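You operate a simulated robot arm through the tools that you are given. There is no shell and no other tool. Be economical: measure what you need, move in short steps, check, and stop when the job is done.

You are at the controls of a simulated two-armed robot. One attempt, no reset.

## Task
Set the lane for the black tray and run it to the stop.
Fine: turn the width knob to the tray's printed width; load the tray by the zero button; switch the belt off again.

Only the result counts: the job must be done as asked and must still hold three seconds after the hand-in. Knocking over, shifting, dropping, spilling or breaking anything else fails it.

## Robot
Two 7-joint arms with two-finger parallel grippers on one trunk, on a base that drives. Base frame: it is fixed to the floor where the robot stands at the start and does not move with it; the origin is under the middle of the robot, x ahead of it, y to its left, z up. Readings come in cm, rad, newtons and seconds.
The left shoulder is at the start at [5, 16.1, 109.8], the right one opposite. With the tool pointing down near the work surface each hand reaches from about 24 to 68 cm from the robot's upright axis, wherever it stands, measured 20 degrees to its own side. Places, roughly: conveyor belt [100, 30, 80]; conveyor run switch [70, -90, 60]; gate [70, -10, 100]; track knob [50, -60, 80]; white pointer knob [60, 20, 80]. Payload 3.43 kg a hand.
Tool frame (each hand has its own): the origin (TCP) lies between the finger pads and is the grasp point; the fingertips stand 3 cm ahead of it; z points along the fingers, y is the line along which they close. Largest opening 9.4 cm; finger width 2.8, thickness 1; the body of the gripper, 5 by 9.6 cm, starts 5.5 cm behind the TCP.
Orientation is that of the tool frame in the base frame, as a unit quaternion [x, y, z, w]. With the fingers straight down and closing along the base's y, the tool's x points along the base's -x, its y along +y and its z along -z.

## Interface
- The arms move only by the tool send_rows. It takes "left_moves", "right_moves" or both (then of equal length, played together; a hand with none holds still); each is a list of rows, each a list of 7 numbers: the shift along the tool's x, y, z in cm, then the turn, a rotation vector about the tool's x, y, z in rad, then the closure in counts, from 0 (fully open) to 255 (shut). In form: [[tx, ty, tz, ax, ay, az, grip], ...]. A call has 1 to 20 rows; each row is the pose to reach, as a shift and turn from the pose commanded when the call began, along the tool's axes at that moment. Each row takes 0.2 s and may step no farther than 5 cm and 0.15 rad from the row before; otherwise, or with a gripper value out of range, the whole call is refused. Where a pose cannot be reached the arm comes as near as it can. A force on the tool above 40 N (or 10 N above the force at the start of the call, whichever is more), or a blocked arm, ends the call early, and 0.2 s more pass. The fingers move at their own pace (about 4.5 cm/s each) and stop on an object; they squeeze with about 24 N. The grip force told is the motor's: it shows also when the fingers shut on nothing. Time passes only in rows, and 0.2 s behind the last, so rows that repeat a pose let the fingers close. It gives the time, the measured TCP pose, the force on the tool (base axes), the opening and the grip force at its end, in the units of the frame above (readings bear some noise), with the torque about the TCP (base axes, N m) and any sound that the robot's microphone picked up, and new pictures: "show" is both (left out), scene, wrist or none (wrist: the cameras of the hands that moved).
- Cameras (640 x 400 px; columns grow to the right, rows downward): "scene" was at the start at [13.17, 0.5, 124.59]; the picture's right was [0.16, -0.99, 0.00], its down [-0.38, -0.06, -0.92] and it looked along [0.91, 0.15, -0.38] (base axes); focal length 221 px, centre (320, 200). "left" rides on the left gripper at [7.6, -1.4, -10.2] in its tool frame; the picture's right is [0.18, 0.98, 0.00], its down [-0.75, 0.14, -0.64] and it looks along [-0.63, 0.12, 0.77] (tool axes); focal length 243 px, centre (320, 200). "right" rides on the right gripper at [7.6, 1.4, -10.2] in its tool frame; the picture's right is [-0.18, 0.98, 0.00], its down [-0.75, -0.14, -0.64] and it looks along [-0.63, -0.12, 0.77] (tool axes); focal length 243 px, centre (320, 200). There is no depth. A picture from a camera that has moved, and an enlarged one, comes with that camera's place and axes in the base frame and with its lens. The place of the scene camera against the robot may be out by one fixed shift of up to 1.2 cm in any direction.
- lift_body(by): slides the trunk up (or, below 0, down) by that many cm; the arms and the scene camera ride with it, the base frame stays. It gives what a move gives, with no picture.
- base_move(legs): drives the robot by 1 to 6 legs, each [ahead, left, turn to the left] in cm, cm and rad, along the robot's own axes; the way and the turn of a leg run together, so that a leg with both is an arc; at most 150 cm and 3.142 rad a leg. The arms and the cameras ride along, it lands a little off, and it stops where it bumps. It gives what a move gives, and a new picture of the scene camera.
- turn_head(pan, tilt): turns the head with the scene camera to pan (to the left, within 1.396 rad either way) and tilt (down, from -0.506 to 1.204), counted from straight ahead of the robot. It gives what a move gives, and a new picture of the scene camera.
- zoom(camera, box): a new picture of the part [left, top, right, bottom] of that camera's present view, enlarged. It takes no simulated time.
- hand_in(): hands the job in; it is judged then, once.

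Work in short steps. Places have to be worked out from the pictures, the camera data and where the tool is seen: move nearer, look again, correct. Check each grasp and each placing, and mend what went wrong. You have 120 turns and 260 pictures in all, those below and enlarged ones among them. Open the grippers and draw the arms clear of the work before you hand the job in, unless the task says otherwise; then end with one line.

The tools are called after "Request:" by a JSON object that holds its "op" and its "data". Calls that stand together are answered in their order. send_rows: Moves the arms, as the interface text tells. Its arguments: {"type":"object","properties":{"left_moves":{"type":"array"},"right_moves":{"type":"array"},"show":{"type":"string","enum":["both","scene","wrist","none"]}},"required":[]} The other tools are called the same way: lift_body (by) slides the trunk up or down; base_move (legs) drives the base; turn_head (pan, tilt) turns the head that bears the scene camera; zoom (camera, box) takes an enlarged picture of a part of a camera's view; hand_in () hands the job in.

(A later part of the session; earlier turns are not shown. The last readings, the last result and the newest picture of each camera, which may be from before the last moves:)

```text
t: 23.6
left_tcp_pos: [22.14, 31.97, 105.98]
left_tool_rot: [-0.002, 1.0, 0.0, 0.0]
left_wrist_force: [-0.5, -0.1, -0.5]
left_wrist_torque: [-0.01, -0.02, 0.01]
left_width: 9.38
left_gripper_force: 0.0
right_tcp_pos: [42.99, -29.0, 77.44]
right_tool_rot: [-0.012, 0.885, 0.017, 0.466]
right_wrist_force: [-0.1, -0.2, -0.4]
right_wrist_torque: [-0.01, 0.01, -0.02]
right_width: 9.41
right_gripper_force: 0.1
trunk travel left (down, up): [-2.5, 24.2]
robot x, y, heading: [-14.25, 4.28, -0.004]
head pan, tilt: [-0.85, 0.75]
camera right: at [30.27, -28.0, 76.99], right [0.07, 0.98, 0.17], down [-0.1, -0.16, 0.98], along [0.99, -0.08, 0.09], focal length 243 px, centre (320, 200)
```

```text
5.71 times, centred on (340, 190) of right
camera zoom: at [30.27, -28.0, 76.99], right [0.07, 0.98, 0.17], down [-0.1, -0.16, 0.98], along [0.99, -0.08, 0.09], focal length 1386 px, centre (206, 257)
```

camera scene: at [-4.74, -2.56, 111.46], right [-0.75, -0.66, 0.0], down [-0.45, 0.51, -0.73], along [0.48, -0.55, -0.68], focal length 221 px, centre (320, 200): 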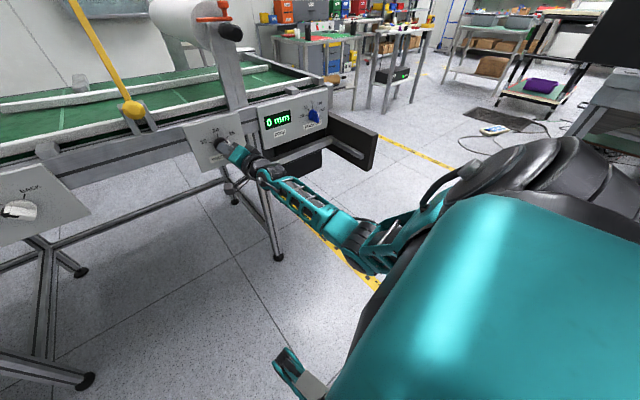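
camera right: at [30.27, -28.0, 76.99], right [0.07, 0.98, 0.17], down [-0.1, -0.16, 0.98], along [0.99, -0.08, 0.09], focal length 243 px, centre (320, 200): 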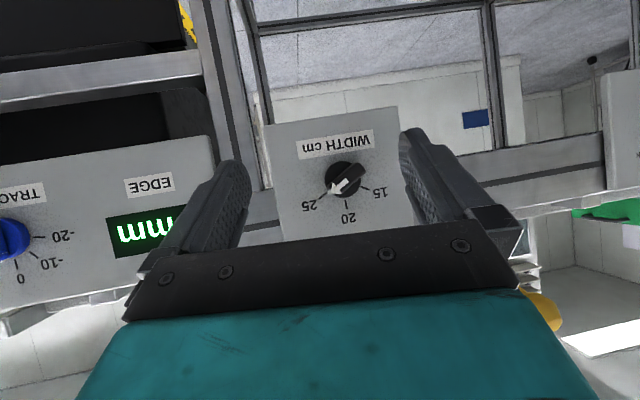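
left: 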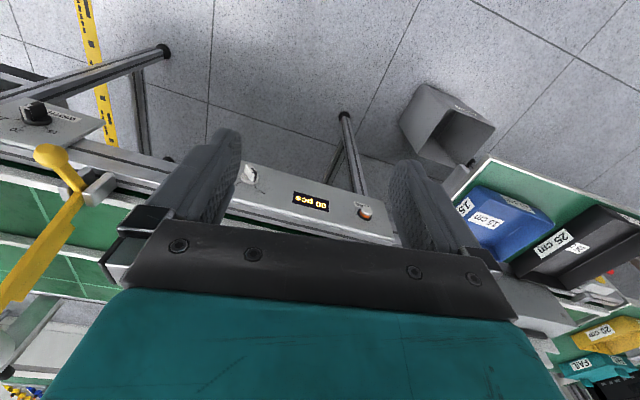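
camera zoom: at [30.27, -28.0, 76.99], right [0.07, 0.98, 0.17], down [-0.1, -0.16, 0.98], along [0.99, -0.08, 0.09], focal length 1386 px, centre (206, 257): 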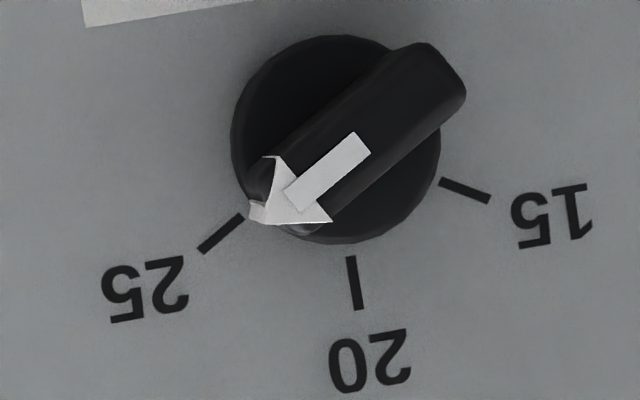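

Pointer is within ~2° of the 25 tick; good. I now retract the right arm up and back to tool-down, then look at the white knob panel.

Request:
{"op": "send_rows", "data": {"right_moves": [[-1.6, 0, -3.1, 0, 0, 0, 0], [-3.3, 0, -6.2, 0, 0.14, 0, 0], [-5, 0, -9.3, 0, 0.28, 0, 0], [-6.6, 0, -12.4, 0, 0.42, 0, 0], [-8.3, 0, -15.5, 0, 0.56, 0, 0], [-10, 0, -18.6, 0, 0.7, 0, 0], [-11.6, 0, -21.7, 0, 0.84, 0, 0], [-13.3, 0, -24.8, 0, 0.97, 0, 0], [-13.3, 0, -24.8, 0, 0.97, 0, 0]], "show": "none"}}

Request:
{"op": "lift_body", "data": {"by": 10}}

Request:
{"op": "turn_head", "data": {"pan": -0.3, "tilt": 0.5}}

Request:
{"op": "zoom", "data": {"camera": "scene", "box": [200, 110, 480, 290]}}

```text
t: 25.6
left_tcp_pos: [22.16, 31.9, 106.11]
left_tool_rot: [0.0, 1.0, 0.0, 0.0]
left_wrist_force: [-0.3, -0.1, -0.8]
left_wrist_torque: [0.01, 0.04, 0.0]
left_width: 9.39
left_gripper_force: 0.0
right_tcp_pos: [30.11, -29.93, 102.23]
right_tool_rot: [-0.018, 1.0, 0.009, 0.001]
right_wrist_force: [0.2, 0.6, 0.6]
right_wrist_torque: [0.02, -0.06, 0.01]
right_width: 9.43
right_gripper_force: 0.2
trunk travel left (down, up): [-2.5, 24.2]
robot x, y, heading: [-14.43, 4.7, -0.002]
head pan, tilt: [-0.85, 0.75]
```

```text
t: 26.9
left_tcp_pos: [22.23, 31.96, 116.0]
left_tool_rot: [-0.001, 1.0, 0.0, 0.0]
left_wrist_force: [0.0, -0.1, 0.2]
left_wrist_torque: [-0.02, -0.02, 0.01]
left_width: 9.4
left_gripper_force: 0.0
right_tcp_pos: [30.11, -29.83, 112.31]
right_tool_rot: [-0.019, 1.0, 0.009, 0.002]
right_wrist_force: [0.4, -1.3, -0.4]
right_wrist_torque: [0.03, -0.01, -0.02]
right_width: 9.37
right_gripper_force: 0.0
trunk travel left (down, up): [-12.5, 14.2]
robot x, y, heading: [-14.22, 4.53, -0.003]
head pan, tilt: [-0.85, 0.75]
```

```text
t: 27.9
left_tcp_pos: [22.15, 32.1, 116.03]
left_tool_rot: [0.0, 1.0, 0.001, 0.0]
left_wrist_force: [0.1, 0.1, -0.3]
left_wrist_torque: [0.01, 0.0, 0.0]
left_width: 9.39
left_gripper_force: 0.1
right_tcp_pos: [30.04, -29.81, 112.31]
right_tool_rot: [-0.019, 1.0, 0.009, 0.002]
right_wrist_force: [-0.4, 1.1, 0.1]
right_wrist_torque: [0.02, 0.0, 0.0]
right_width: 9.36
right_gripper_force: 0.1
trunk travel left (down, up): [-12.5, 14.2]
robot x, y, heading: [-14.18, 4.49, 0.003]
head pan, tilt: [-0.3, 0.499]
camera scene: at [-1.36, 0.73, 123.61], right [-0.3, -0.95, 0.0], down [-0.46, 0.14, -0.88], along [0.84, -0.26, -0.48], focal length 221 px, centre (320, 200)
```

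scene: 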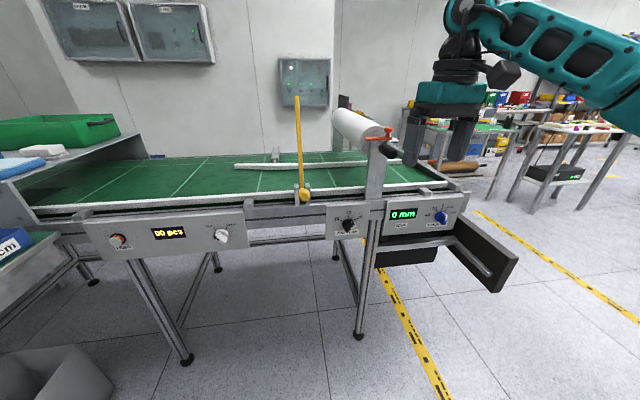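

```text
2.22 times, centred on (340, 200) of scene
camera zoom: at [-1.36, 0.73, 123.61], right [-0.3, -0.95, 0.0], down [-0.46, 0.14, -0.88], along [0.84, -0.26, -0.48], focal length 491 px, centre (276, 200)
```

zoom: 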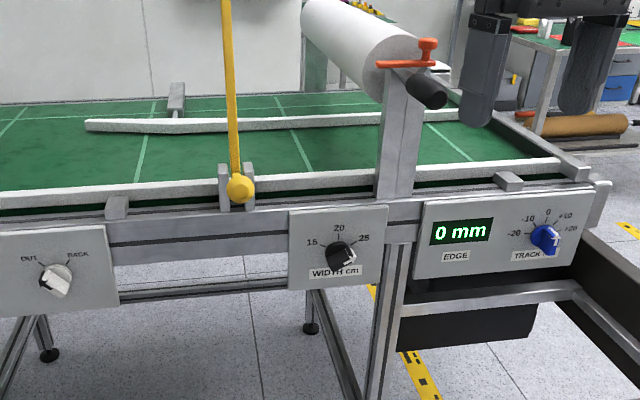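

Now the guide moved back, so width works. I zoom on the white knob and the end-of-lane/paddle.

Request:
{"op": "zoom", "data": {"camera": "scene", "box": [190, 205, 250, 250]}}

Request:
{"op": "zoom", "data": {"camera": "scene", "box": [380, 160, 540, 300]}}

Request:
{"op": "zoom", "data": {"camera": "scene", "box": [0, 100, 300, 280]}}

```text
8.89 times, centred on (220, 228) of scene
camera zoom: at [-1.36, 0.73, 123.61], right [-0.3, -0.95, 0.0], down [-0.46, 0.14, -0.88], along [0.84, -0.26, -0.48], focal length 1963 px, centre (1209, -44)
```

zoom: 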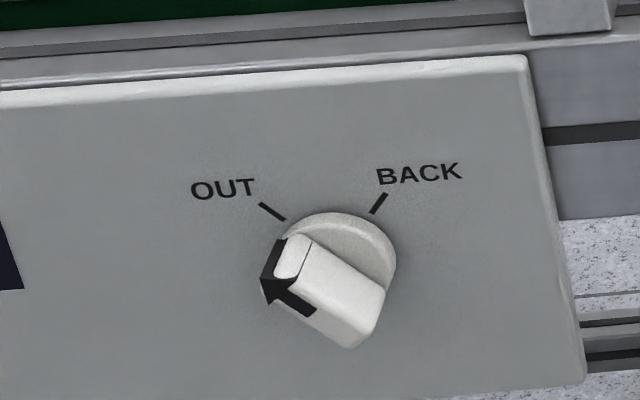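

```text
2.86 times, centred on (460, 230) of scene
camera zoom: at [-1.36, 0.73, 123.61], right [-0.3, -0.95, 0.0], down [-0.46, 0.14, -0.88], along [0.84, -0.26, -0.48], focal length 631 px, centre (-80, 114)
```

zoom: 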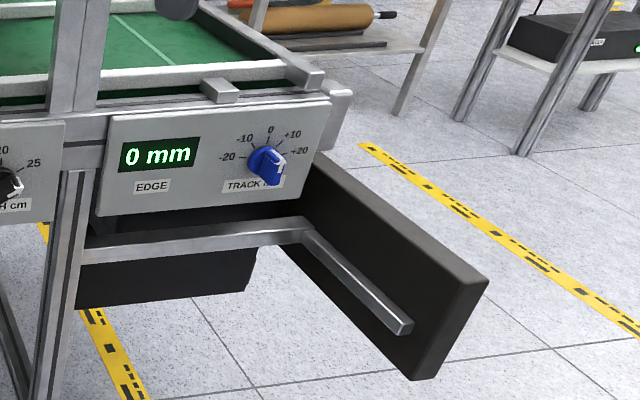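

```text
2.13 times, centred on (150, 190) of scene
camera zoom: at [-1.36, 0.73, 123.61], right [-0.3, -0.95, 0.0], down [-0.46, 0.14, -0.88], along [0.84, -0.26, -0.48], focal length 471 px, centre (683, 221)
```

zoom: 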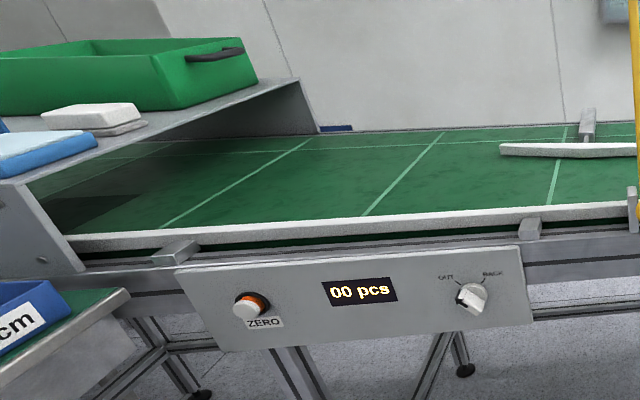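

White knob already points at OUT (downstream), so I leave it. The black pad on the right is the run switch. Next the tray: drive left, staying back, to view it.

Request:
{"op": "base_move", "data": {"legs": [[0, 110, 0]]}}

Request:
{"op": "turn_head", "data": {"pan": 0.1, "tilt": 0.6}}

```text
t: 37.8
left_tcp_pos: [22.15, 142.05, 116.09]
left_tool_rot: [-0.002, 1.0, -0.001, 0.0]
left_wrist_force: [0.2, 1.0, 0.2]
left_wrist_torque: [-0.02, 0.0, -0.02]
left_width: 9.39
left_gripper_force: 0.1
right_tcp_pos: [30.14, 80.33, 112.4]
right_tool_rot: [-0.02, 1.0, 0.008, 0.002]
right_wrist_force: [-0.1, -0.1, 0.4]
right_wrist_torque: [0.0, -0.01, -0.02]
right_width: 9.4
right_gripper_force: 0.0
trunk travel left (down, up): [-12.5, 14.2]
robot x, y, heading: [-13.92, 114.23, -0.003]
head pan, tilt: [-0.3, 0.499]
camera scene: at [-1.39, 110.83, 123.61], right [-0.29, -0.96, 0.0], down [-0.46, 0.14, -0.88], along [0.84, -0.26, -0.48], focal length 221 px, centre (320, 200)
```

scene: 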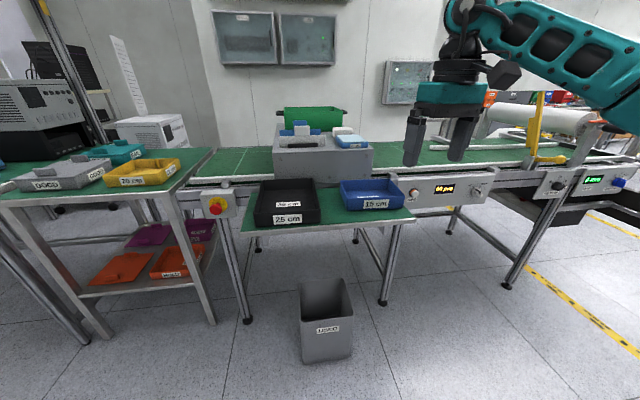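

```text
t: 38.7
left_tcp_pos: [22.03, 142.01, 116.2]
left_tool_rot: [0.0, 1.0, 0.0, 0.0]
left_wrist_force: [0.1, 0.6, -0.3]
left_wrist_torque: [0.04, -0.02, 0.03]
left_width: 9.4
left_gripper_force: 0.1
right_tcp_pos: [30.01, 80.21, 112.34]
right_tool_rot: [-0.019, 1.0, 0.009, 0.001]
right_wrist_force: [-0.2, -0.1, 0.1]
right_wrist_torque: [-0.04, -0.02, 0.01]
right_width: 9.38
right_gripper_force: 0.1
trunk travel left (down, up): [-12.5, 14.2]
robot x, y, heading: [-13.87, 114.49, -0.003]
head pan, tilt: [0.099, 0.6]
camera scene: at [-1.29, 114.39, 122.7], right [0.1, -0.99, 0.0], down [-0.56, -0.06, -0.83], along [0.82, 0.08, -0.56], focal length 221 px, centre (320, 200)
```

scene: 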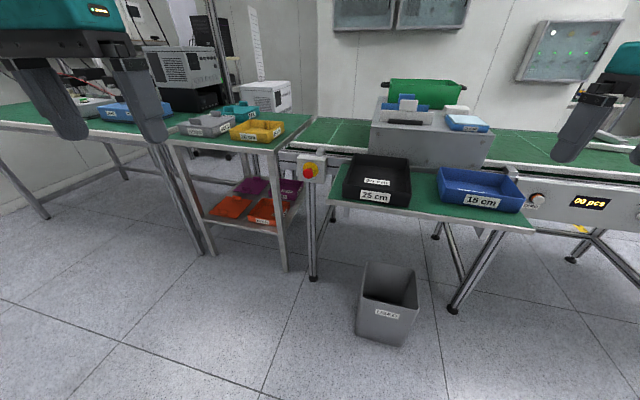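

The black tray is directly ahead at about y≈106. Zooming for geometry.

Request:
{"op": "zoom", "data": {"camera": "scene", "box": [270, 130, 550, 300]}}

```text
2.29 times, centred on (410, 215) of scene
camera zoom: at [-1.29, 114.39, 122.7], right [0.1, -0.99, 0.0], down [-0.56, -0.06, -0.83], along [0.82, 0.08, -0.56], focal length 505 px, centre (114, 166)
```

zoom: 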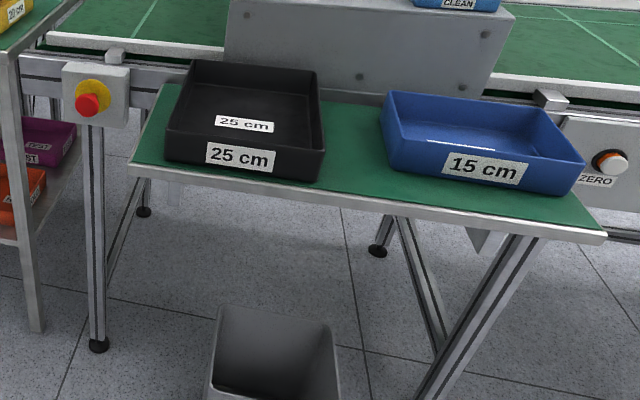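

I estimate: conveyor and table are yawed ≈-0.11 rad; the black tray is ~21 (along) × 25 (across), centre ≈(70,101), rim z≈88. I drive nearer and square up to it.

Request:
{"op": "base_move", "data": {"legs": [[0, -7, 0], [22, 0, 0], [0, 0, -0.11]]}}

Request:
{"op": "turn_head", "data": {"pan": 0.0, "tilt": 0.75}}

```text
t: 41.8
left_tcp_pos: [46.62, 131.18, 116.05]
left_tool_rot: [0.052, 0.999, 0.0, 0.0]
left_wrist_force: [0.2, 0.2, -0.1]
left_wrist_torque: [0.0, 0.02, -0.03]
left_width: 9.38
left_gripper_force: 0.1
right_tcp_pos: [48.07, 68.74, 112.27]
right_tool_rot: [0.034, 0.999, 0.009, 0.003]
right_wrist_force: [0.4, 0.0, -0.4]
right_wrist_torque: [-0.01, 0.0, -0.01]
right_width: 9.38
right_gripper_force: 0.0
trunk travel left (down, up): [-12.5, 14.2]
robot x, y, heading: [7.51, 107.83, -0.106]
head pan, tilt: [0.099, 0.6]
camera scene: at [20.61, 106.05, 122.7], right [-0.01, -1.0, 0.0], down [-0.56, 0.0, -0.83], along [0.83, -0.01, -0.56], focal length 221 px, centre (320, 200)
```

scene: 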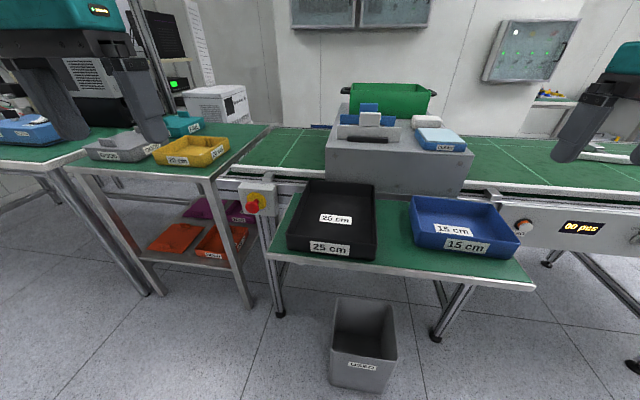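

```text
t: 42.5
left_tcp_pos: [46.74, 131.03, 116.06]
left_tool_rot: [0.051, 0.999, 0.0, 0.0]
left_wrist_force: [0.6, 0.4, -0.5]
left_wrist_torque: [0.0, -0.01, 0.04]
left_width: 9.38
left_gripper_force: 0.0
right_tcp_pos: [48.11, 68.73, 112.27]
right_tool_rot: [0.034, 0.999, 0.009, 0.001]
right_wrist_force: [-0.8, 0.8, -0.4]
right_wrist_torque: [-0.02, 0.03, 0.01]
right_width: 9.45
right_gripper_force: 0.0
trunk travel left (down, up): [-12.5, 14.2]
robot x, y, heading: [7.99, 107.77, -0.11]
head pan, tilt: [0.0, 0.75]
camera scene: at [20.02, 105.26, 121.42], right [-0.11, -0.99, 0.0], down [-0.68, 0.07, -0.73], along [0.73, -0.08, -0.68], focal length 221 px, centre (320, 200)
```

scene: 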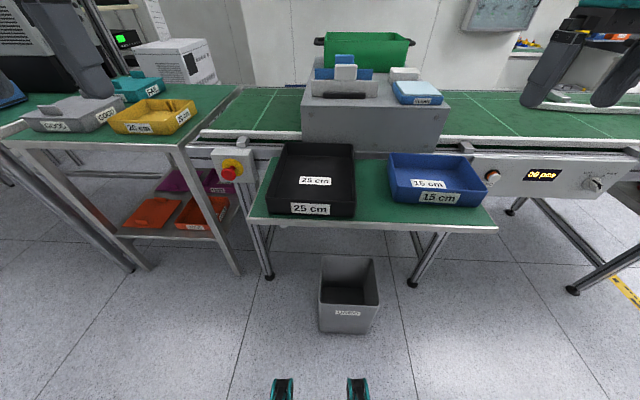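

The base front is well short of the bin. I zoom to measure the tray and rail accurately.

Request:
{"op": "zoom", "data": {"camera": "scene", "box": [190, 110, 510, 290]}}

Request:
{"op": "zoom", "data": {"camera": "left", "box": [0, 0, 640, 400]}}

Request:
{"op": "zoom", "data": {"camera": "right", "box": [0, 0, 640, 400]}}

```text
2.00 times, centred on (350, 200) of scene
camera zoom: at [20.02, 105.26, 121.42], right [-0.11, -0.99, 0.0], down [-0.68, 0.07, -0.73], along [0.73, -0.08, -0.68], focal length 442 px, centre (260, 200)
```

zoom: 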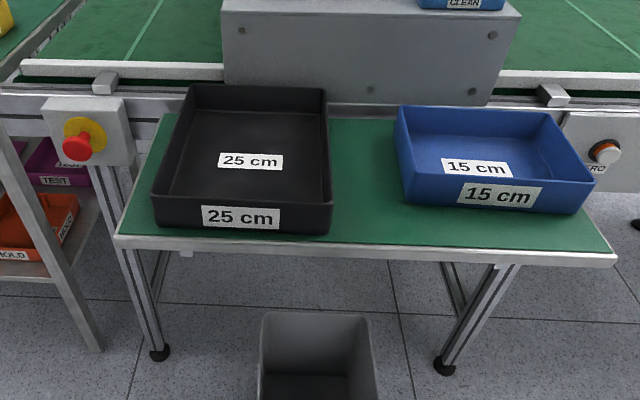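

```text
1.00 times, centred on (320, 200) of left (not enlarged: the box is as wide or as high as the picture)
camera zoom: at [38.93, 130.48, 126.27], right [-0.08, 1.0, 0.0], down [0.76, 0.06, 0.64], along [0.64, 0.05, -0.77], focal length 243 px, centre (320, 200)
```

zoom: 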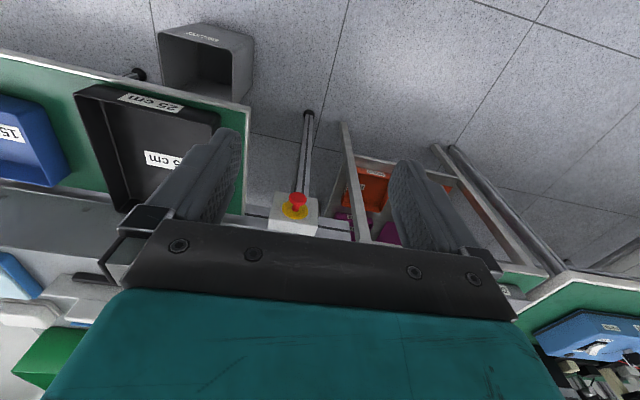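

```text
1.00 times, centred on (320, 200) of right (not enlarged: the box is as wide or as high as the picture)
camera zoom: at [40.52, 70.55, 122.59], right [0.25, 0.97, 0.02], down [0.74, -0.2, 0.64], along [0.62, -0.15, -0.77], focal length 243 px, centre (320, 200)
```

zoom: 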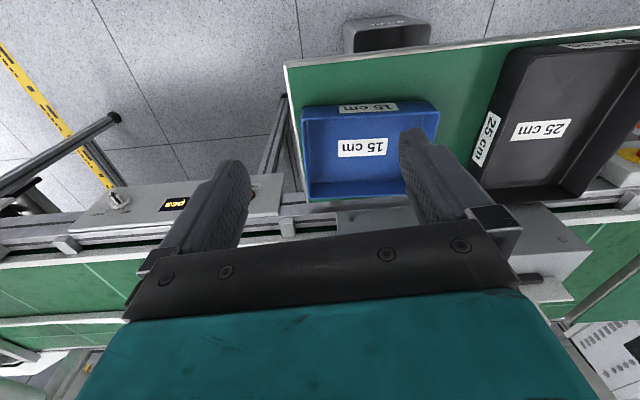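

Tray yaw is about another -0.075 from my heading (≈-0.19 total, same as the rail). Tray is ~21×25 with centre ≈(68.8,101). I align with it.

Request:
{"op": "base_move", "data": {"legs": [[8.4, 4.0, 0], [0, 0, -0.078]]}}

Request:
{"op": "turn_head", "data": {"pan": 0.0, "tilt": 0.9}}

Request:
{"op": "zoom", "data": {"camera": "scene", "box": [200, 90, 440, 240]}}

```text
t: 44.1
left_tcp_pos: [57.24, 131.01, 116.08]
left_tool_rot: [0.093, 0.996, 0.001, 0.0]
left_wrist_force: [0.6, 0.3, -1.2]
left_wrist_torque: [0.0, 0.01, -0.01]
left_width: 9.41
left_gripper_force: 0.0
right_tcp_pos: [53.6, 68.74, 112.32]
right_tool_rot: [0.073, 0.997, 0.009, 0.002]
right_wrist_force: [0.1, 0.0, -0.3]
right_wrist_torque: [0.03, 0.0, 0.01]
right_width: 9.39
right_gripper_force: 0.0
trunk travel left (down, up): [-12.5, 14.2]
robot x, y, heading: [16.91, 110.62, -0.183]
head pan, tilt: [0.0, 0.75]
camera scene: at [28.62, 107.41, 121.41], right [-0.18, -0.98, 0.0], down [-0.67, 0.13, -0.73], along [0.72, -0.14, -0.68], focal length 221 px, centre (320, 200)
```

scene: 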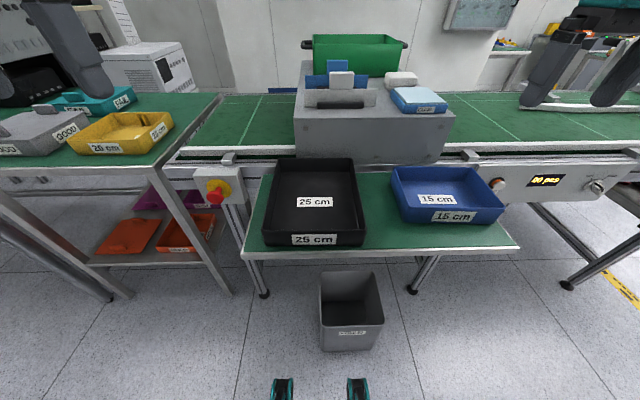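

```text
t: 44.8
left_tcp_pos: [57.23, 131.06, 116.07]
left_tool_rot: [0.092, 0.996, 0.0, 0.0]
left_wrist_force: [-0.9, 0.5, 0.1]
left_wrist_torque: [0.0, 0.01, -0.01]
left_width: 9.39
left_gripper_force: 0.0
right_tcp_pos: [53.56, 68.74, 112.33]
right_tool_rot: [0.074, 0.997, 0.009, 0.003]
right_wrist_force: [-0.1, 0.4, 0.1]
right_wrist_torque: [0.0, 0.0, 0.0]
right_width: 9.41
right_gripper_force: 0.1
trunk travel left (down, up): [-12.5, 14.2]
robot x, y, heading: [16.86, 110.43, -0.185]
head pan, tilt: [0.0, 0.901]
camera scene: at [27.9, 107.56, 120.23], right [-0.18, -0.98, 0.0], down [-0.77, 0.14, -0.62], along [0.61, -0.11, -0.78], focal length 221 px, centre (320, 200)
```

scene: 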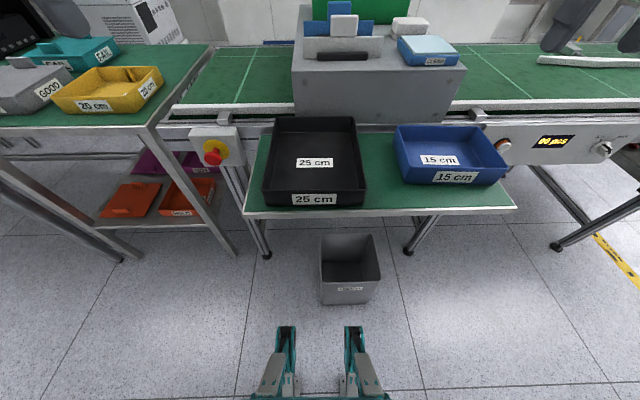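

```text
2.67 times, centred on (320, 165) of scene
camera zoom: at [27.9, 107.56, 120.23], right [-0.18, -0.98, 0.0], down [-0.77, 0.14, -0.62], along [0.61, -0.11, -0.78], focal length 589 px, centre (320, 293)
```

zoom: 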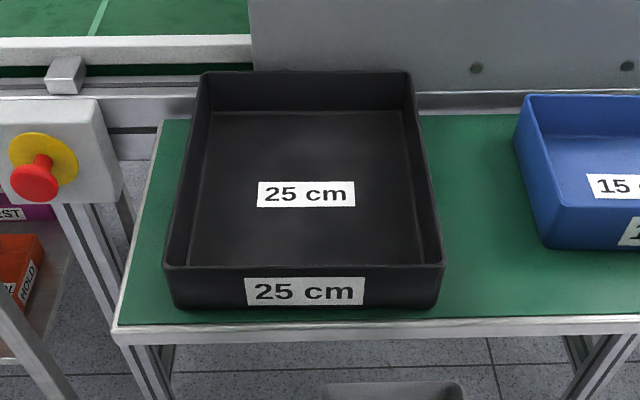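

Aligned. Left wall mid ≈(70.4,111.5), right wall mid ≈(66.6,91.3), rim z≈87.8. I bring both hands above the two side walls at z≈104.

Request:
{"op": "send_rows", "data": {"left_moves": [[-2.8, -2.8, 2, 0, 0, 0, 0], [-5.5, -5.6, 4, 0, 0, 0, 0], [-8.3, -8.4, 6, 0, 0, 0, 0], [-11.1, -11.2, 8, 0, 0, 0, 0], [-13.8, -14, 10, 0, 0, 0, 0], [-16.6, -16.8, 12, 0, 0, 0, 0], [-16.6, -16.8, 12, 0, 0, 0, 0]], "right_moves": [[-1.6, 4, 1.4, 0, 0, 0.01, 0], [-3.2, 8, 2.8, 0, 0, 0.02, 0], [-4.8, 12, 4.2, 0, 0, 0.03, 0], [-6.4, 16, 5.6, 0, 0, 0.037, 0], [-8, 20, 7, 0, 0, 0.037, 0], [-9.6, 24.2, 8.3, 0, 0, 0.037, 0], [-9.6, 24.2, 8.3, 0, 0, 0.037, 0]]}}

```text
t: 46.4
left_tcp_pos: [67.31, 116.93, 103.49]
left_tool_rot: [0.091, 0.996, 0.001, 0.002]
left_wrist_force: [0.1, 0.6, -0.2]
left_wrist_torque: [-0.03, -0.01, 0.01]
left_width: 9.38
left_gripper_force: 0.0
left hand out of reach, approached as far as the arm can: row 5, 6, 7
right_tcp_pos: [66.87, 91.49, 104.44]
right_tool_rot: [0.093, 0.996, 0.008, 0.003]
right_wrist_force: [-0.5, -0.6, -0.3]
right_wrist_torque: [0.01, 0.03, -0.02]
right_width: 9.42
right_gripper_force: 0.1
trunk travel left (down, up): [-12.5, 14.2]
robot x, y, heading: [16.48, 110.81, -0.19]
head pan, tilt: [0.0, 0.901]
camera scene: at [27.88, 107.55, 120.23], right [-0.19, -0.98, 0.0], down [-0.77, 0.15, -0.62], along [0.61, -0.12, -0.78], focal length 221 px, centre (320, 200)
camera right: at [59.5, 94.16, 114.74], right [0.36, 0.93, 0.02], down [0.71, -0.29, 0.64], along [0.6, -0.22, -0.77], focal length 243 px, centre (320, 200)
camera left: at [59.4, 116.88, 113.84], right [0.0, 1.0, 0.0], down [0.77, 0.0, 0.64], along [0.64, 0.0, -0.77], focal length 243 px, centre (320, 200)
```

scene: 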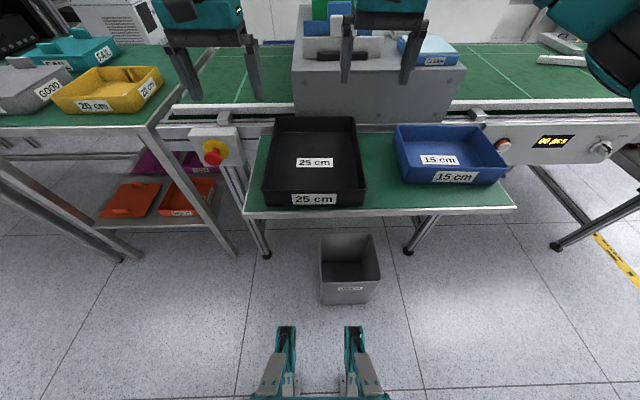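
right: 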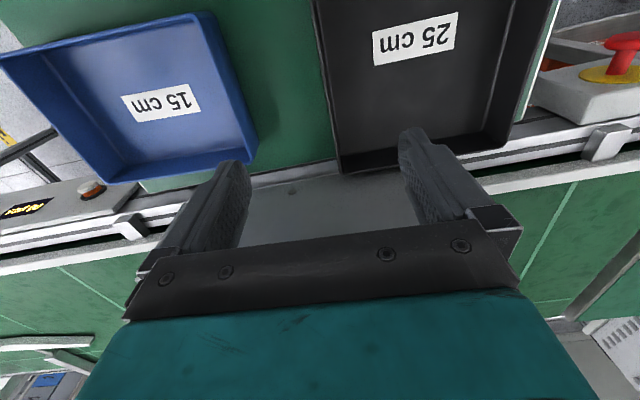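
left: 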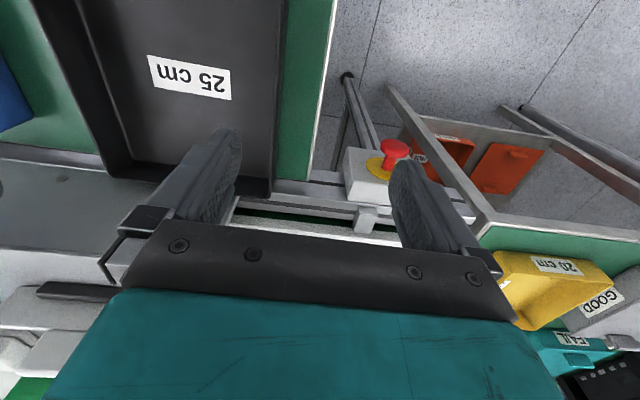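

The left hand stopped short (~6 cm); the mirrored right hand reached. I retry the left, via a lower height.

Request:
{"op": "send_rows", "data": {"left_moves": [[0, 0, 3, 0, 0, 0, 0], [-1, -1.5, 5, 0, 0, 0, 0], [-2, -3, 5, 0, 0, 0, 0], [-3, -4.5, 5, 0, 0, 0, 0], [-4, -5.8, 5, 0, 0, 0, 0], [-4, -5.8, 5, 0, 0, 0, 0]], "show": "none"}}

```text
t: 47.8
left_tcp_pos: [66.92, 116.59, 99.15]
left_tool_rot: [0.093, 0.996, -0.001, 0.001]
left_wrist_force: [-0.1, -0.1, 0.0]
left_wrist_torque: [0.03, -0.02, -0.01]
left_width: 9.39
left_gripper_force: 0.0
left hand out of reach, approached as far as the arm can: row 2, 3, 4, 5, 6
right_tcp_pos: [66.65, 91.42, 104.37]
right_tool_rot: [0.092, 0.996, 0.009, 0.002]
right_wrist_force: [0.8, -1.3, -0.4]
right_wrist_torque: [0.01, -0.04, 0.01]
right_width: 9.41
right_gripper_force: 0.1
trunk travel left (down, up): [-12.5, 14.2]
robot x, y, heading: [16.4, 110.97, -0.191]
head pan, tilt: [0.0, 0.901]
```

Left is limited here at about u=48,v=15. I try a different path: retract, move inward, then extend.

Request:
{"op": "send_rows", "data": {"left_moves": [[4, 0, -3, 0, 0, 0, 0], [8, 0, -5, 0, 0, 0, 0], [12, 0, -5, 0, 0, 0, 0], [14, 0, -5, 0, 0, 0, 0], [14, -2.5, -5, 0, 0, 0, 0], [14, -4.5, -5, 0, 0, 0, 0], [14, -4.5, -5, 0, 0, 0, 0]], "show": "scene"}}

```text
t: 49.4
left_tcp_pos: [52.3, 114.56, 103.74]
left_tool_rot: [0.092, 0.996, 0.0, 0.001]
left_wrist_force: [-0.1, 0.3, -0.2]
left_wrist_torque: [0.01, -0.01, -0.01]
left_width: 9.39
left_gripper_force: 0.0
right_tcp_pos: [66.81, 91.49, 104.44]
right_tool_rot: [0.092, 0.996, 0.008, 0.002]
right_wrist_force: [-0.3, 1.1, -0.3]
right_wrist_torque: [-0.04, -0.02, 0.02]
right_width: 9.43
right_gripper_force: 0.0
trunk travel left (down, up): [-12.5, 14.2]
robot x, y, heading: [16.32, 110.45, -0.189]
head pan, tilt: [0.0, 0.901]
camera scene: at [27.89, 107.57, 120.22], right [-0.18, -0.98, 0.0], down [-0.77, 0.14, -0.62], along [0.61, -0.11, -0.78], focal length 221 px, centre (320, 200)
```

scene: 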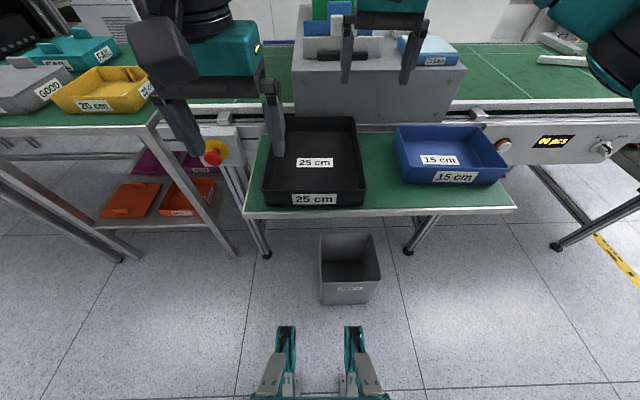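

At v≈10 it reaches when closer in. I test how far forward it extends from here.

Request:
{"op": "send_rows", "data": {"left_moves": [[-4, 0, 0, 0, 0, 0, 0], [-8, 0, 0, 0, 0, 0, 0], [-12, 0, 0, 0, 0, 0, 0], [-16, 0, 0, 0, 0, 0, 0], [-18, 0, 0, 0, 0, 0, 0], [-18, 0, 0, 0, 0, 0, 0]], "show": "none"}}

```text
t: 50.8
left_tcp_pos: [66.83, 116.79, 103.24]
left_tool_rot: [0.092, 0.996, -0.001, 0.0]
left_wrist_force: [0.6, -0.5, 0.1]
left_wrist_torque: [0.03, -0.01, 0.01]
left_width: 9.39
left_gripper_force: 0.0
left hand out of reach, approached as far as the arm can: row 2, 3, 4, 5, 6
right_tcp_pos: [66.75, 91.46, 104.46]
right_tool_rot: [0.092, 0.996, 0.009, 0.001]
right_wrist_force: [-0.6, -0.1, -0.4]
right_wrist_torque: [-0.02, -0.01, 0.03]
right_width: 9.4
right_gripper_force: 0.0
trunk travel left (down, up): [-12.5, 14.2]
robot x, y, heading: [16.88, 110.52, -0.186]
head pan, tilt: [0.0, 0.901]
```

Left's reach inward is limited to about u=40 at v=10. I test whether the right hand can reach further inward so I can shift the base instead.

Request:
{"op": "send_rows", "data": {"right_moves": [[1, 2, 0, 0, 0, 0, 0], [2, 4, 0, 0, 0, 0, 0], [3, 6, 0, 0, 0, 0, 0], [4, 7, 0, 0, 0, 0, 0], [4, 7, 0, 0, 0, 0, 0]], "show": "none"}}

```text
t: 52.0
left_tcp_pos: [66.98, 116.72, 103.22]
left_tool_rot: [0.093, 0.996, 0.0, 0.001]
left_wrist_force: [0.3, -0.1, 0.6]
left_wrist_torque: [0.01, 0.04, 0.04]
left_width: 9.36
left_gripper_force: 0.0
right_tcp_pos: [64.07, 99.27, 104.62]
right_tool_rot: [0.093, 0.996, 0.009, 0.002]
right_wrist_force: [0.9, -0.7, -0.7]
right_wrist_torque: [0.0, 0.0, -0.01]
right_width: 9.42
right_gripper_force: 0.0
trunk travel left (down, up): [-12.5, 14.2]
robot x, y, heading: [16.39, 110.62, -0.187]
head pan, tilt: [0.0, 0.901]
```

The right hand reaches inward fine, so I shift the base 6.5 cm right and 4 cm ahead to bring the left wall within the left hand's range.

Request:
{"op": "base_move", "data": {"legs": [[4, -6.5, 0]]}}

Request:
{"op": "zoom", "data": {"camera": "left", "box": [0, 0, 640, 400]}}

Request:
{"op": "zoom", "data": {"camera": "right", "box": [0, 0, 640, 400]}}

```text
t: 53.2
left_tcp_pos: [69.65, 109.55, 103.33]
left_tool_rot: [0.093, 0.996, -0.002, 0.001]
left_wrist_force: [-0.4, -0.9, 0.3]
left_wrist_torque: [0.02, 0.0, 0.0]
left_width: 9.41
left_gripper_force: 0.0
right_tcp_pos: [66.78, 92.04, 104.57]
right_tool_rot: [0.092, 0.996, 0.008, 0.002]
right_wrist_force: [0.5, -0.6, -0.8]
right_wrist_torque: [0.02, 0.02, 0.01]
right_width: 9.42
right_gripper_force: 0.0
trunk travel left (down, up): [-12.5, 14.2]
robot x, y, heading: [19.2, 103.58, -0.183]
head pan, tilt: [0.0, 0.901]
camera scene: at [30.64, 100.49, 120.22], right [-0.18, -0.98, 0.0], down [-0.77, 0.15, -0.62], along [0.61, -0.11, -0.78], focal length 221 px, centre (320, 200)
```

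scene: 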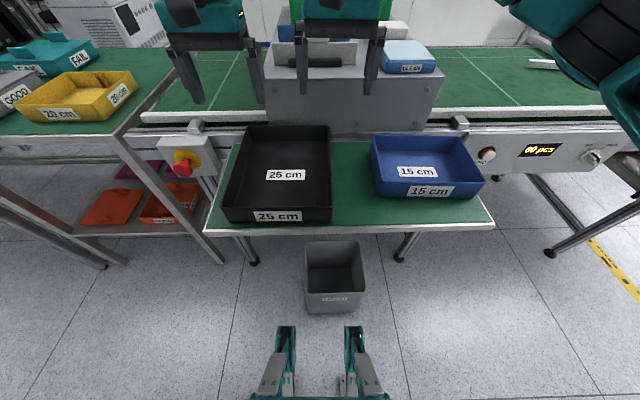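

```text
1.00 times, centred on (320, 200) of left (not enlarged: the box is as wide or as high as the picture)
camera zoom: at [61.86, 109.62, 113.47], right [0.0, 1.0, 0.0], down [0.77, 0.0, 0.64], along [0.64, 0.0, -0.77], focal length 243 px, centre (320, 200)
```

zoom: 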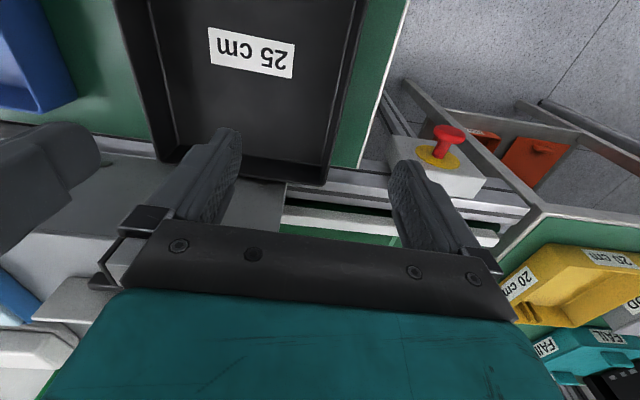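

```text
1.00 times, centred on (320, 200) of right (not enlarged: the box is as wide or as high as the picture)
camera zoom: at [59.55, 94.7, 114.87], right [0.36, 0.93, 0.02], down [0.71, -0.29, 0.64], along [0.6, -0.22, -0.77], focal length 243 px, centre (320, 200)
```

zoom: 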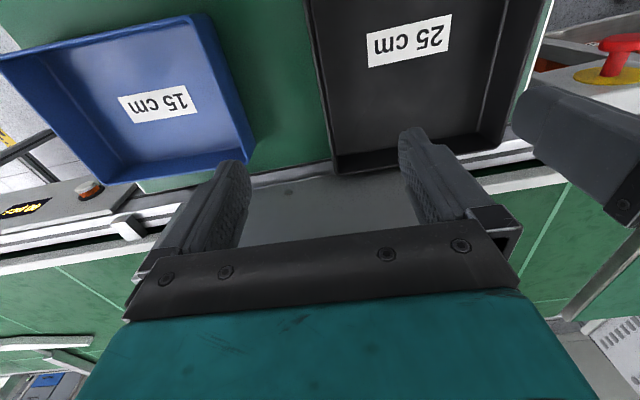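

Left wall outer edge ≈(70,112), right ≈(66.7,92.3), table z≈82.8. I descend both hands part way with fingers half open to check.

Request:
{"op": "send_rows", "data": {"left_moves": [[0, 1.2, 0, 0, 0, 0, 100], [0.1, 2.4, 3, 0, 0, 0, 100], [0.1, 2.4, 6, 0, 0, 0, 100], [0.1, 2.4, 9, 0, 0, 0, 100], [0.1, 2.4, 11, 0, 0, 0, 100], [0.1, 2.4, 11, 0, 0, 0, 100]], "right_moves": [[0, 0.1, 0, 0, 0, 0, 100], [0, 0.2, 3, 0, 0, 0, 100], [0, 0.2, 6, 0, 0, 0, 100], [0, 0.2, 9, 0, 0, 0, 100], [0, 0.2, 12.2, 0, 0, 0, 100], [0, 0.2, 12.2, 0, 0, 0, 100]]}}

```text
t: 54.6
left_tcp_pos: [70.05, 111.91, 92.25]
left_tool_rot: [0.093, 0.996, -0.001, 0.001]
left_wrist_force: [-1.1, -0.4, 0.2]
left_wrist_torque: [-0.01, 0.01, 0.03]
left_width: 5.73
left_gripper_force: 0.1
right_tcp_pos: [66.88, 92.41, 92.33]
right_tool_rot: [0.093, 0.996, 0.008, 0.003]
right_wrist_force: [0.3, 0.4, 0.3]
right_wrist_torque: [-0.02, -0.02, 0.01]
right_width: 5.74
right_gripper_force: 0.0
trunk travel left (down, up): [-12.5, 14.2]
robot x, y, heading: [19.4, 103.61, -0.186]
head pan, tilt: [0.0, 0.901]
camera scene: at [30.63, 100.52, 120.22], right [-0.18, -0.98, 0.0], down [-0.77, 0.14, -0.62], along [0.61, -0.11, -0.78], focal length 221 px, centre (320, 200)
camera right: at [59.65, 95.07, 102.65], right [0.36, 0.93, 0.02], down [0.71, -0.29, 0.64], along [0.6, -0.22, -0.77], focal length 243 px, centre (320, 200)
camera left: at [62.19, 111.99, 102.37], right [0.0, 1.0, 0.0], down [0.77, 0.0, 0.64], along [0.64, 0.0, -0.77], focal length 243 px, centre (320, 200)
```

scene: 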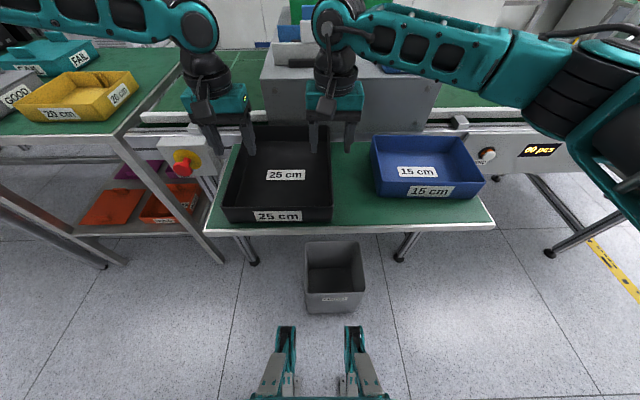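
right: 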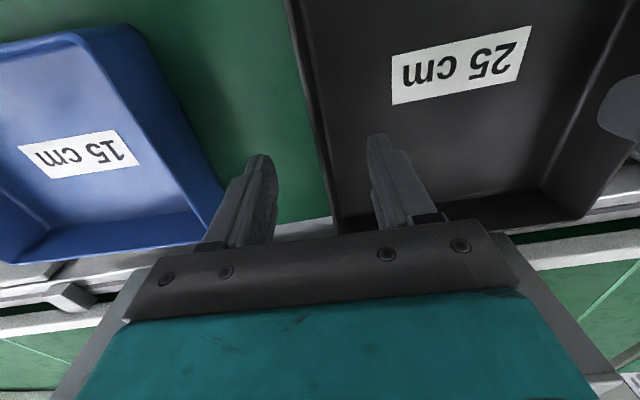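
left: 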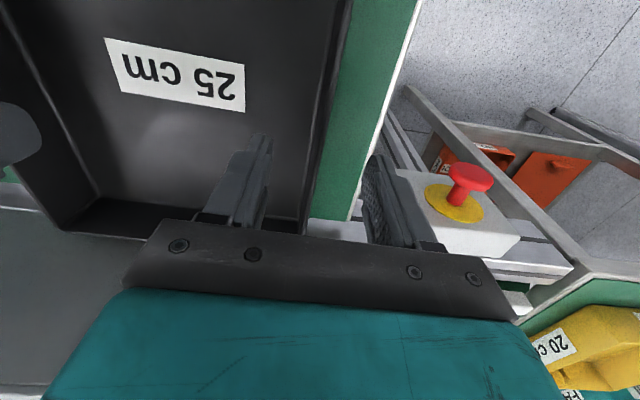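

Both walls sit between the fingers. I descend 5 cm and close.

Request:
{"op": "send_rows", "data": {"left_moves": [[0.8, 0, 2, 0, 0, 0, 100], [0.8, 0, 4, 0, 0, 0, 100], [0.8, 0, 5, 0, 0, 0, 100], [0.8, 0, 5, 0, 0, 0, 100]], "right_moves": [[0.8, 0, 2, 0, 0, 0, 100], [0.8, 0, 4, 0, 0, 0, 100], [0.8, 0, 5, 0, 0, 0, 100], [0.8, 0, 5, 0, 0, 0, 100]], "show": "none"}}

Request:
{"op": "send_rows", "data": {"left_moves": [[0, 0, 0, 0, 0, 0, 180], [0, 0, 0, 0, 0, 0, 255], [0, 0, 0, 0, 0, 0, 255], [0, 0, 0, 0, 0, 0, 255], [0, 0, 0, 0, 0, 0, 255]], "right_moves": [[0, 0, 0, 0, 0, 0, 180], [0, 0, 0, 0, 0, 0, 255], [0, 0, 0, 0, 0, 0, 255], [0, 0, 0, 0, 0, 0, 255], [0, 0, 0, 0, 0, 0, 255]]}}

```text
t: 55.6
left_tcp_pos: [68.93, 112.61, 87.66]
left_tool_rot: [0.092, 0.996, -0.002, 0.002]
left_wrist_force: [-0.6, -0.1, -0.4]
left_wrist_torque: [0.0, -0.01, 0.0]
left_width: 5.73
left_gripper_force: 0.1
left hand out of reach, approached as far as the arm can: row 3, 4
right_tcp_pos: [66.22, 92.66, 87.41]
right_tool_rot: [0.092, 0.996, 0.008, 0.003]
right_wrist_force: [0.5, -0.2, 3.5]
right_wrist_torque: [0.09, 0.0, 0.03]
right_width: 5.7
right_gripper_force: 0.1
trunk travel left (down, up): [-12.5, 14.2]
robot x, y, heading: [19.44, 103.42, -0.188]
head pan, tilt: [0.0, 0.901]
```

```text
t: 56.8
left_tcp_pos: [68.99, 112.26, 87.56]
left_tool_rot: [0.093, 0.996, -0.003, 0.002]
left_wrist_force: [-3.5, -28.3, 0.2]
left_wrist_torque: [0.42, 0.19, 0.26]
left_width: 0.85
left_gripper_force: 24.1
right_tcp_pos: [66.23, 92.81, 87.44]
right_tool_rot: [0.091, 0.996, 0.011, 0.003]
right_wrist_force: [5.7, 21.0, 7.3]
right_wrist_torque: [-0.57, 0.0, 0.1]
right_width: 0.88
right_gripper_force: 24.2
trunk travel left (down, up): [-12.5, 14.2]
robot x, y, heading: [18.97, 103.84, -0.184]
head pan, tilt: [0.0, 0.901]
camera scene: at [30.61, 100.47, 120.23], right [-0.19, -0.98, 0.0], down [-0.77, 0.15, -0.62], along [0.61, -0.11, -0.78], focal length 221 px, centre (320, 200)
camera right: at [58.88, 95.42, 97.78], right [0.36, 0.93, 0.02], down [0.71, -0.29, 0.64], along [0.61, -0.21, -0.77], focal length 243 px, centre (320, 200)
camera left: at [61.05, 112.36, 97.75], right [0.0, 1.0, -0.01], down [0.76, 0.0, 0.64], along [0.64, -0.01, -0.76], focal length 243 px, centre (320, 200)
```

scene: 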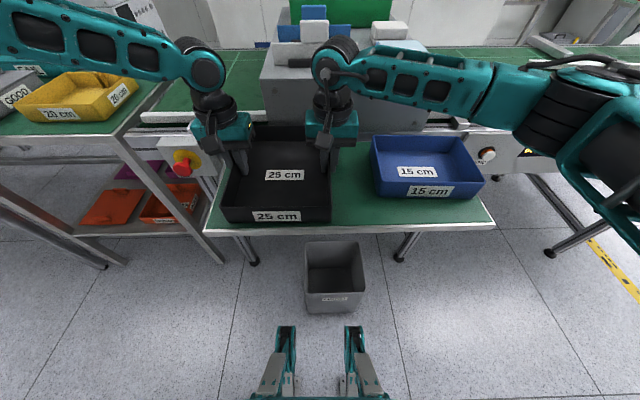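
right: 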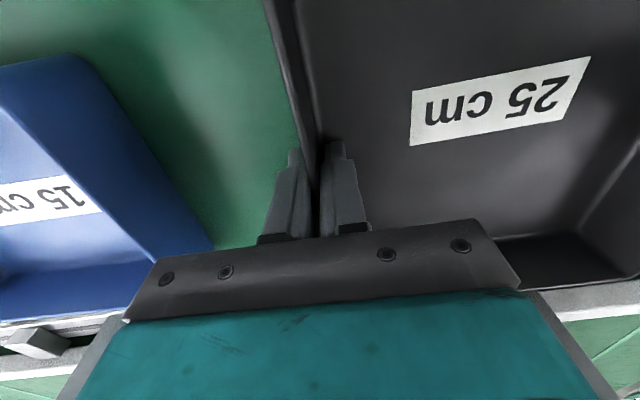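
left: 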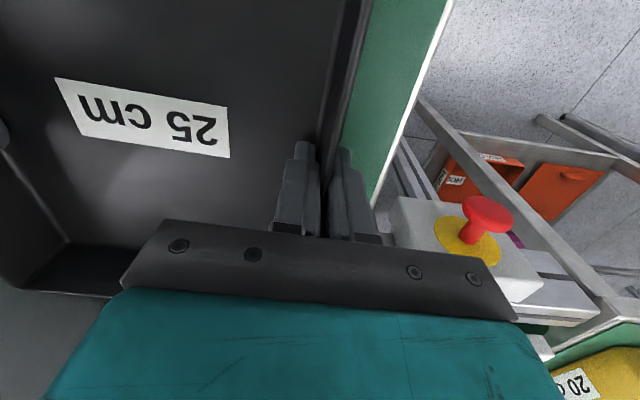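

Both hands hold the walls (0.87 cm). I relax the internal pull slightly, then lift with the trunk so both rise together.

Request:
{"op": "send_rows", "data": {"left_moves": [[0, -0.3, 0, 0, 0, 0, 255], [0, -0.3, 0, 0, 0, 0, 255]], "right_moves": [[0, 0.2, 0, 0, 0, 0, 255], [0, 0.2, 0, 0, 0, 0, 255]], "show": "none"}}

Request:
{"op": "lift_body", "data": {"by": 4}}

Request:
{"op": "zoom", "data": {"camera": "scene", "box": [100, 60, 500, 260]}}

```text
t: 57.4
left_tcp_pos: [68.79, 112.28, 87.48]
left_tool_rot: [0.091, 0.996, -0.001, 0.002]
left_wrist_force: [1.7, -22.1, 0.6]
left_wrist_torque: [0.37, 0.5, 0.45]
left_width: 0.85
left_gripper_force: 23.9
right_tcp_pos: [66.08, 93.01, 87.48]
right_tool_rot: [0.092, 0.996, 0.009, 0.002]
right_wrist_force: [-2.2, 15.3, 12.6]
right_wrist_torque: [-0.4, -0.15, 0.29]
right_width: 0.84
right_gripper_force: 23.6
trunk travel left (down, up): [-12.5, 14.2]
robot x, y, heading: [19.13, 103.33, -0.185]
head pan, tilt: [0.0, 0.901]
```

```text
t: 58.2
left_tcp_pos: [68.8, 112.38, 91.57]
left_tool_rot: [0.093, 0.996, -0.001, 0.003]
left_wrist_force: [0.9, -19.7, -2.5]
left_wrist_torque: [0.33, -0.36, 0.28]
left_width: 0.86
left_gripper_force: 23.6
right_tcp_pos: [66.32, 92.92, 91.29]
right_tool_rot: [0.092, 0.996, 0.009, 0.001]
right_wrist_force: [-0.2, 19.6, -1.3]
right_wrist_torque: [-0.34, 0.34, 0.32]
right_width: 0.85
right_gripper_force: 23.8
trunk travel left (down, up): [-16.5, 10.2]
robot x, y, heading: [19.19, 103.41, -0.185]
head pan, tilt: [0.0, 0.901]
```

```text
1.60 times, centred on (300, 160) of scene
camera zoom: at [30.68, 100.52, 124.21], right [-0.18, -0.98, 0.0], down [-0.77, 0.14, -0.62], along [0.61, -0.11, -0.78], focal length 353 px, centre (352, 264)
```

zoom: 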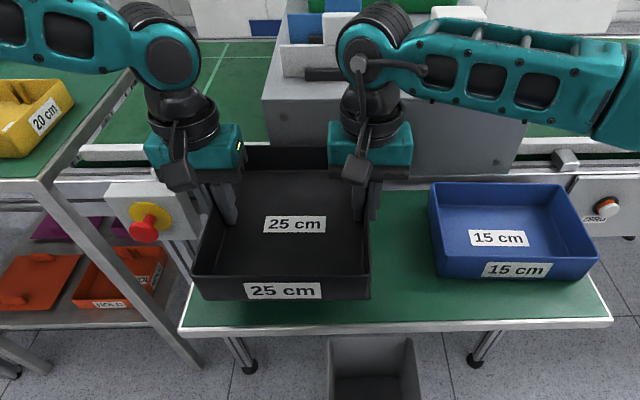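

Tray is up (light, ~0.4 kg). Zero button triangulates to (70,45,80). I raise 8 cm more, back off, and drive right along the conveyor.

Request:
{"op": "lift_body", "data": {"by": 8}}

Request:
{"op": "base_move", "data": {"legs": [[-15, 0, 0], [0, -28, 0], [0, -28, 0]]}}

```text
t: 59.4
left_tcp_pos: [68.81, 112.26, 99.45]
left_tool_rot: [0.093, 0.996, -0.002, 0.002]
left_wrist_force: [1.4, -17.9, -2.1]
left_wrist_torque: [0.2, -0.49, 0.37]
left_width: 0.82
left_gripper_force: 23.6
right_tcp_pos: [66.2, 93.0, 99.4]
right_tool_rot: [0.091, 0.996, 0.008, 0.001]
right_wrist_force: [-1.5, 17.2, -2.7]
right_wrist_torque: [-0.33, 0.46, 0.36]
right_width: 0.85
right_gripper_force: 24.0
trunk travel left (down, up): [-24.5, 2.2]
robot x, y, heading: [19.38, 103.59, -0.19]
head pan, tilt: [0.0, 0.901]
```

```text
t: 66.1
left_tcp_pos: [43.74, 60.16, 99.7]
left_tool_rot: [0.092, 0.996, -0.002, 0.001]
left_wrist_force: [0.7, -17.7, -1.6]
left_wrist_torque: [0.3, -0.05, 0.41]
left_width: 0.86
left_gripper_force: 24.1
right_tcp_pos: [41.11, 40.74, 99.44]
right_tool_rot: [0.092, 0.996, 0.008, 0.001]
right_wrist_force: [-0.8, 18.7, -2.1]
right_wrist_torque: [-0.37, 0.02, 0.35]
right_width: 0.81
right_gripper_force: 23.8
trunk travel left (down, up): [-24.5, 2.2]
robot x, y, heading: [-5.95, 51.71, -0.19]
head pan, tilt: [0.0, 0.901]
camera scene: at [5.52, 48.31, 132.22], right [-0.19, -0.98, 0.0], down [-0.77, 0.15, -0.62], along [0.61, -0.11, -0.78], focal length 221 px, centre (320, 200)
```

scene: 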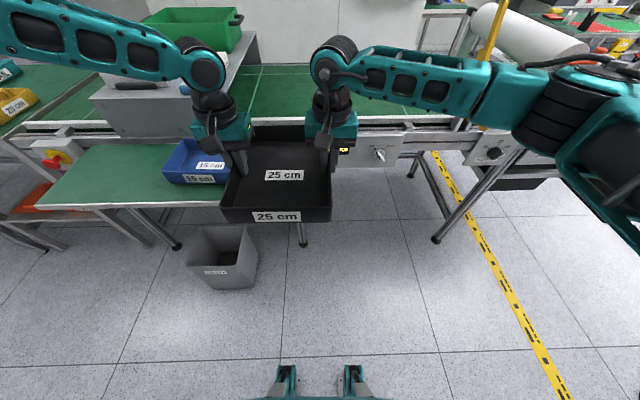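

Carrying fine, bin well clear. Zoom to locate the rail and the target spot.

Request:
{"op": "zoom", "data": {"camera": "scene", "box": [140, 60, 480, 220]}}

Request:
{"op": "zoom", "data": {"camera": "right", "box": [0, 0, 640, 400]}}

```text
1.88 times, centred on (310, 140) of scene
camera zoom: at [5.52, 48.31, 132.22], right [-0.19, -0.98, 0.0], down [-0.77, 0.15, -0.62], along [0.61, -0.11, -0.78], focal length 416 px, centre (339, 313)
```

zoom: 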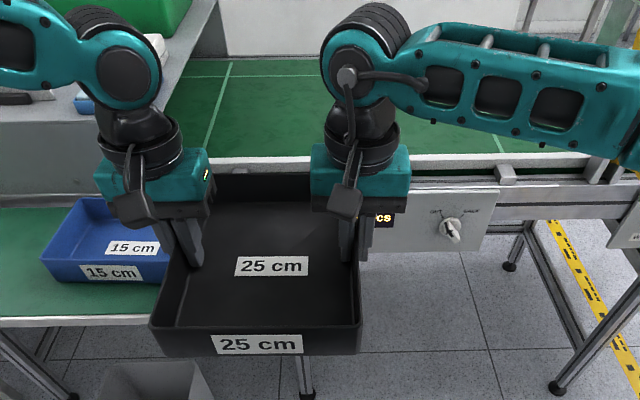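

```text
1.00 times, centred on (320, 200) of right (not enlarged: the box is as wide or as high as the picture)
camera zoom: at [33.83, 43.35, 109.69], right [0.36, 0.93, 0.02], down [0.71, -0.29, 0.64], along [0.6, -0.22, -0.77], focal length 243 px, centre (320, 200)
```

zoom: 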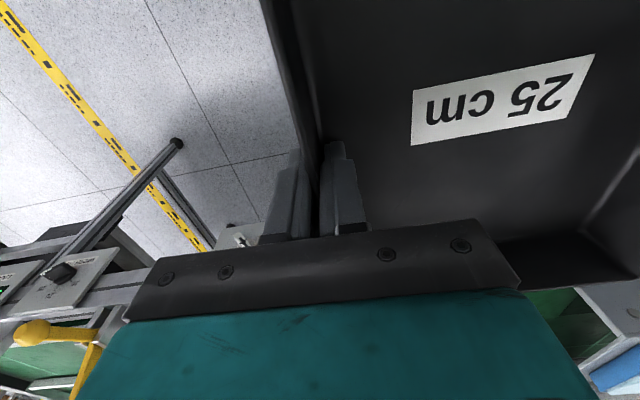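

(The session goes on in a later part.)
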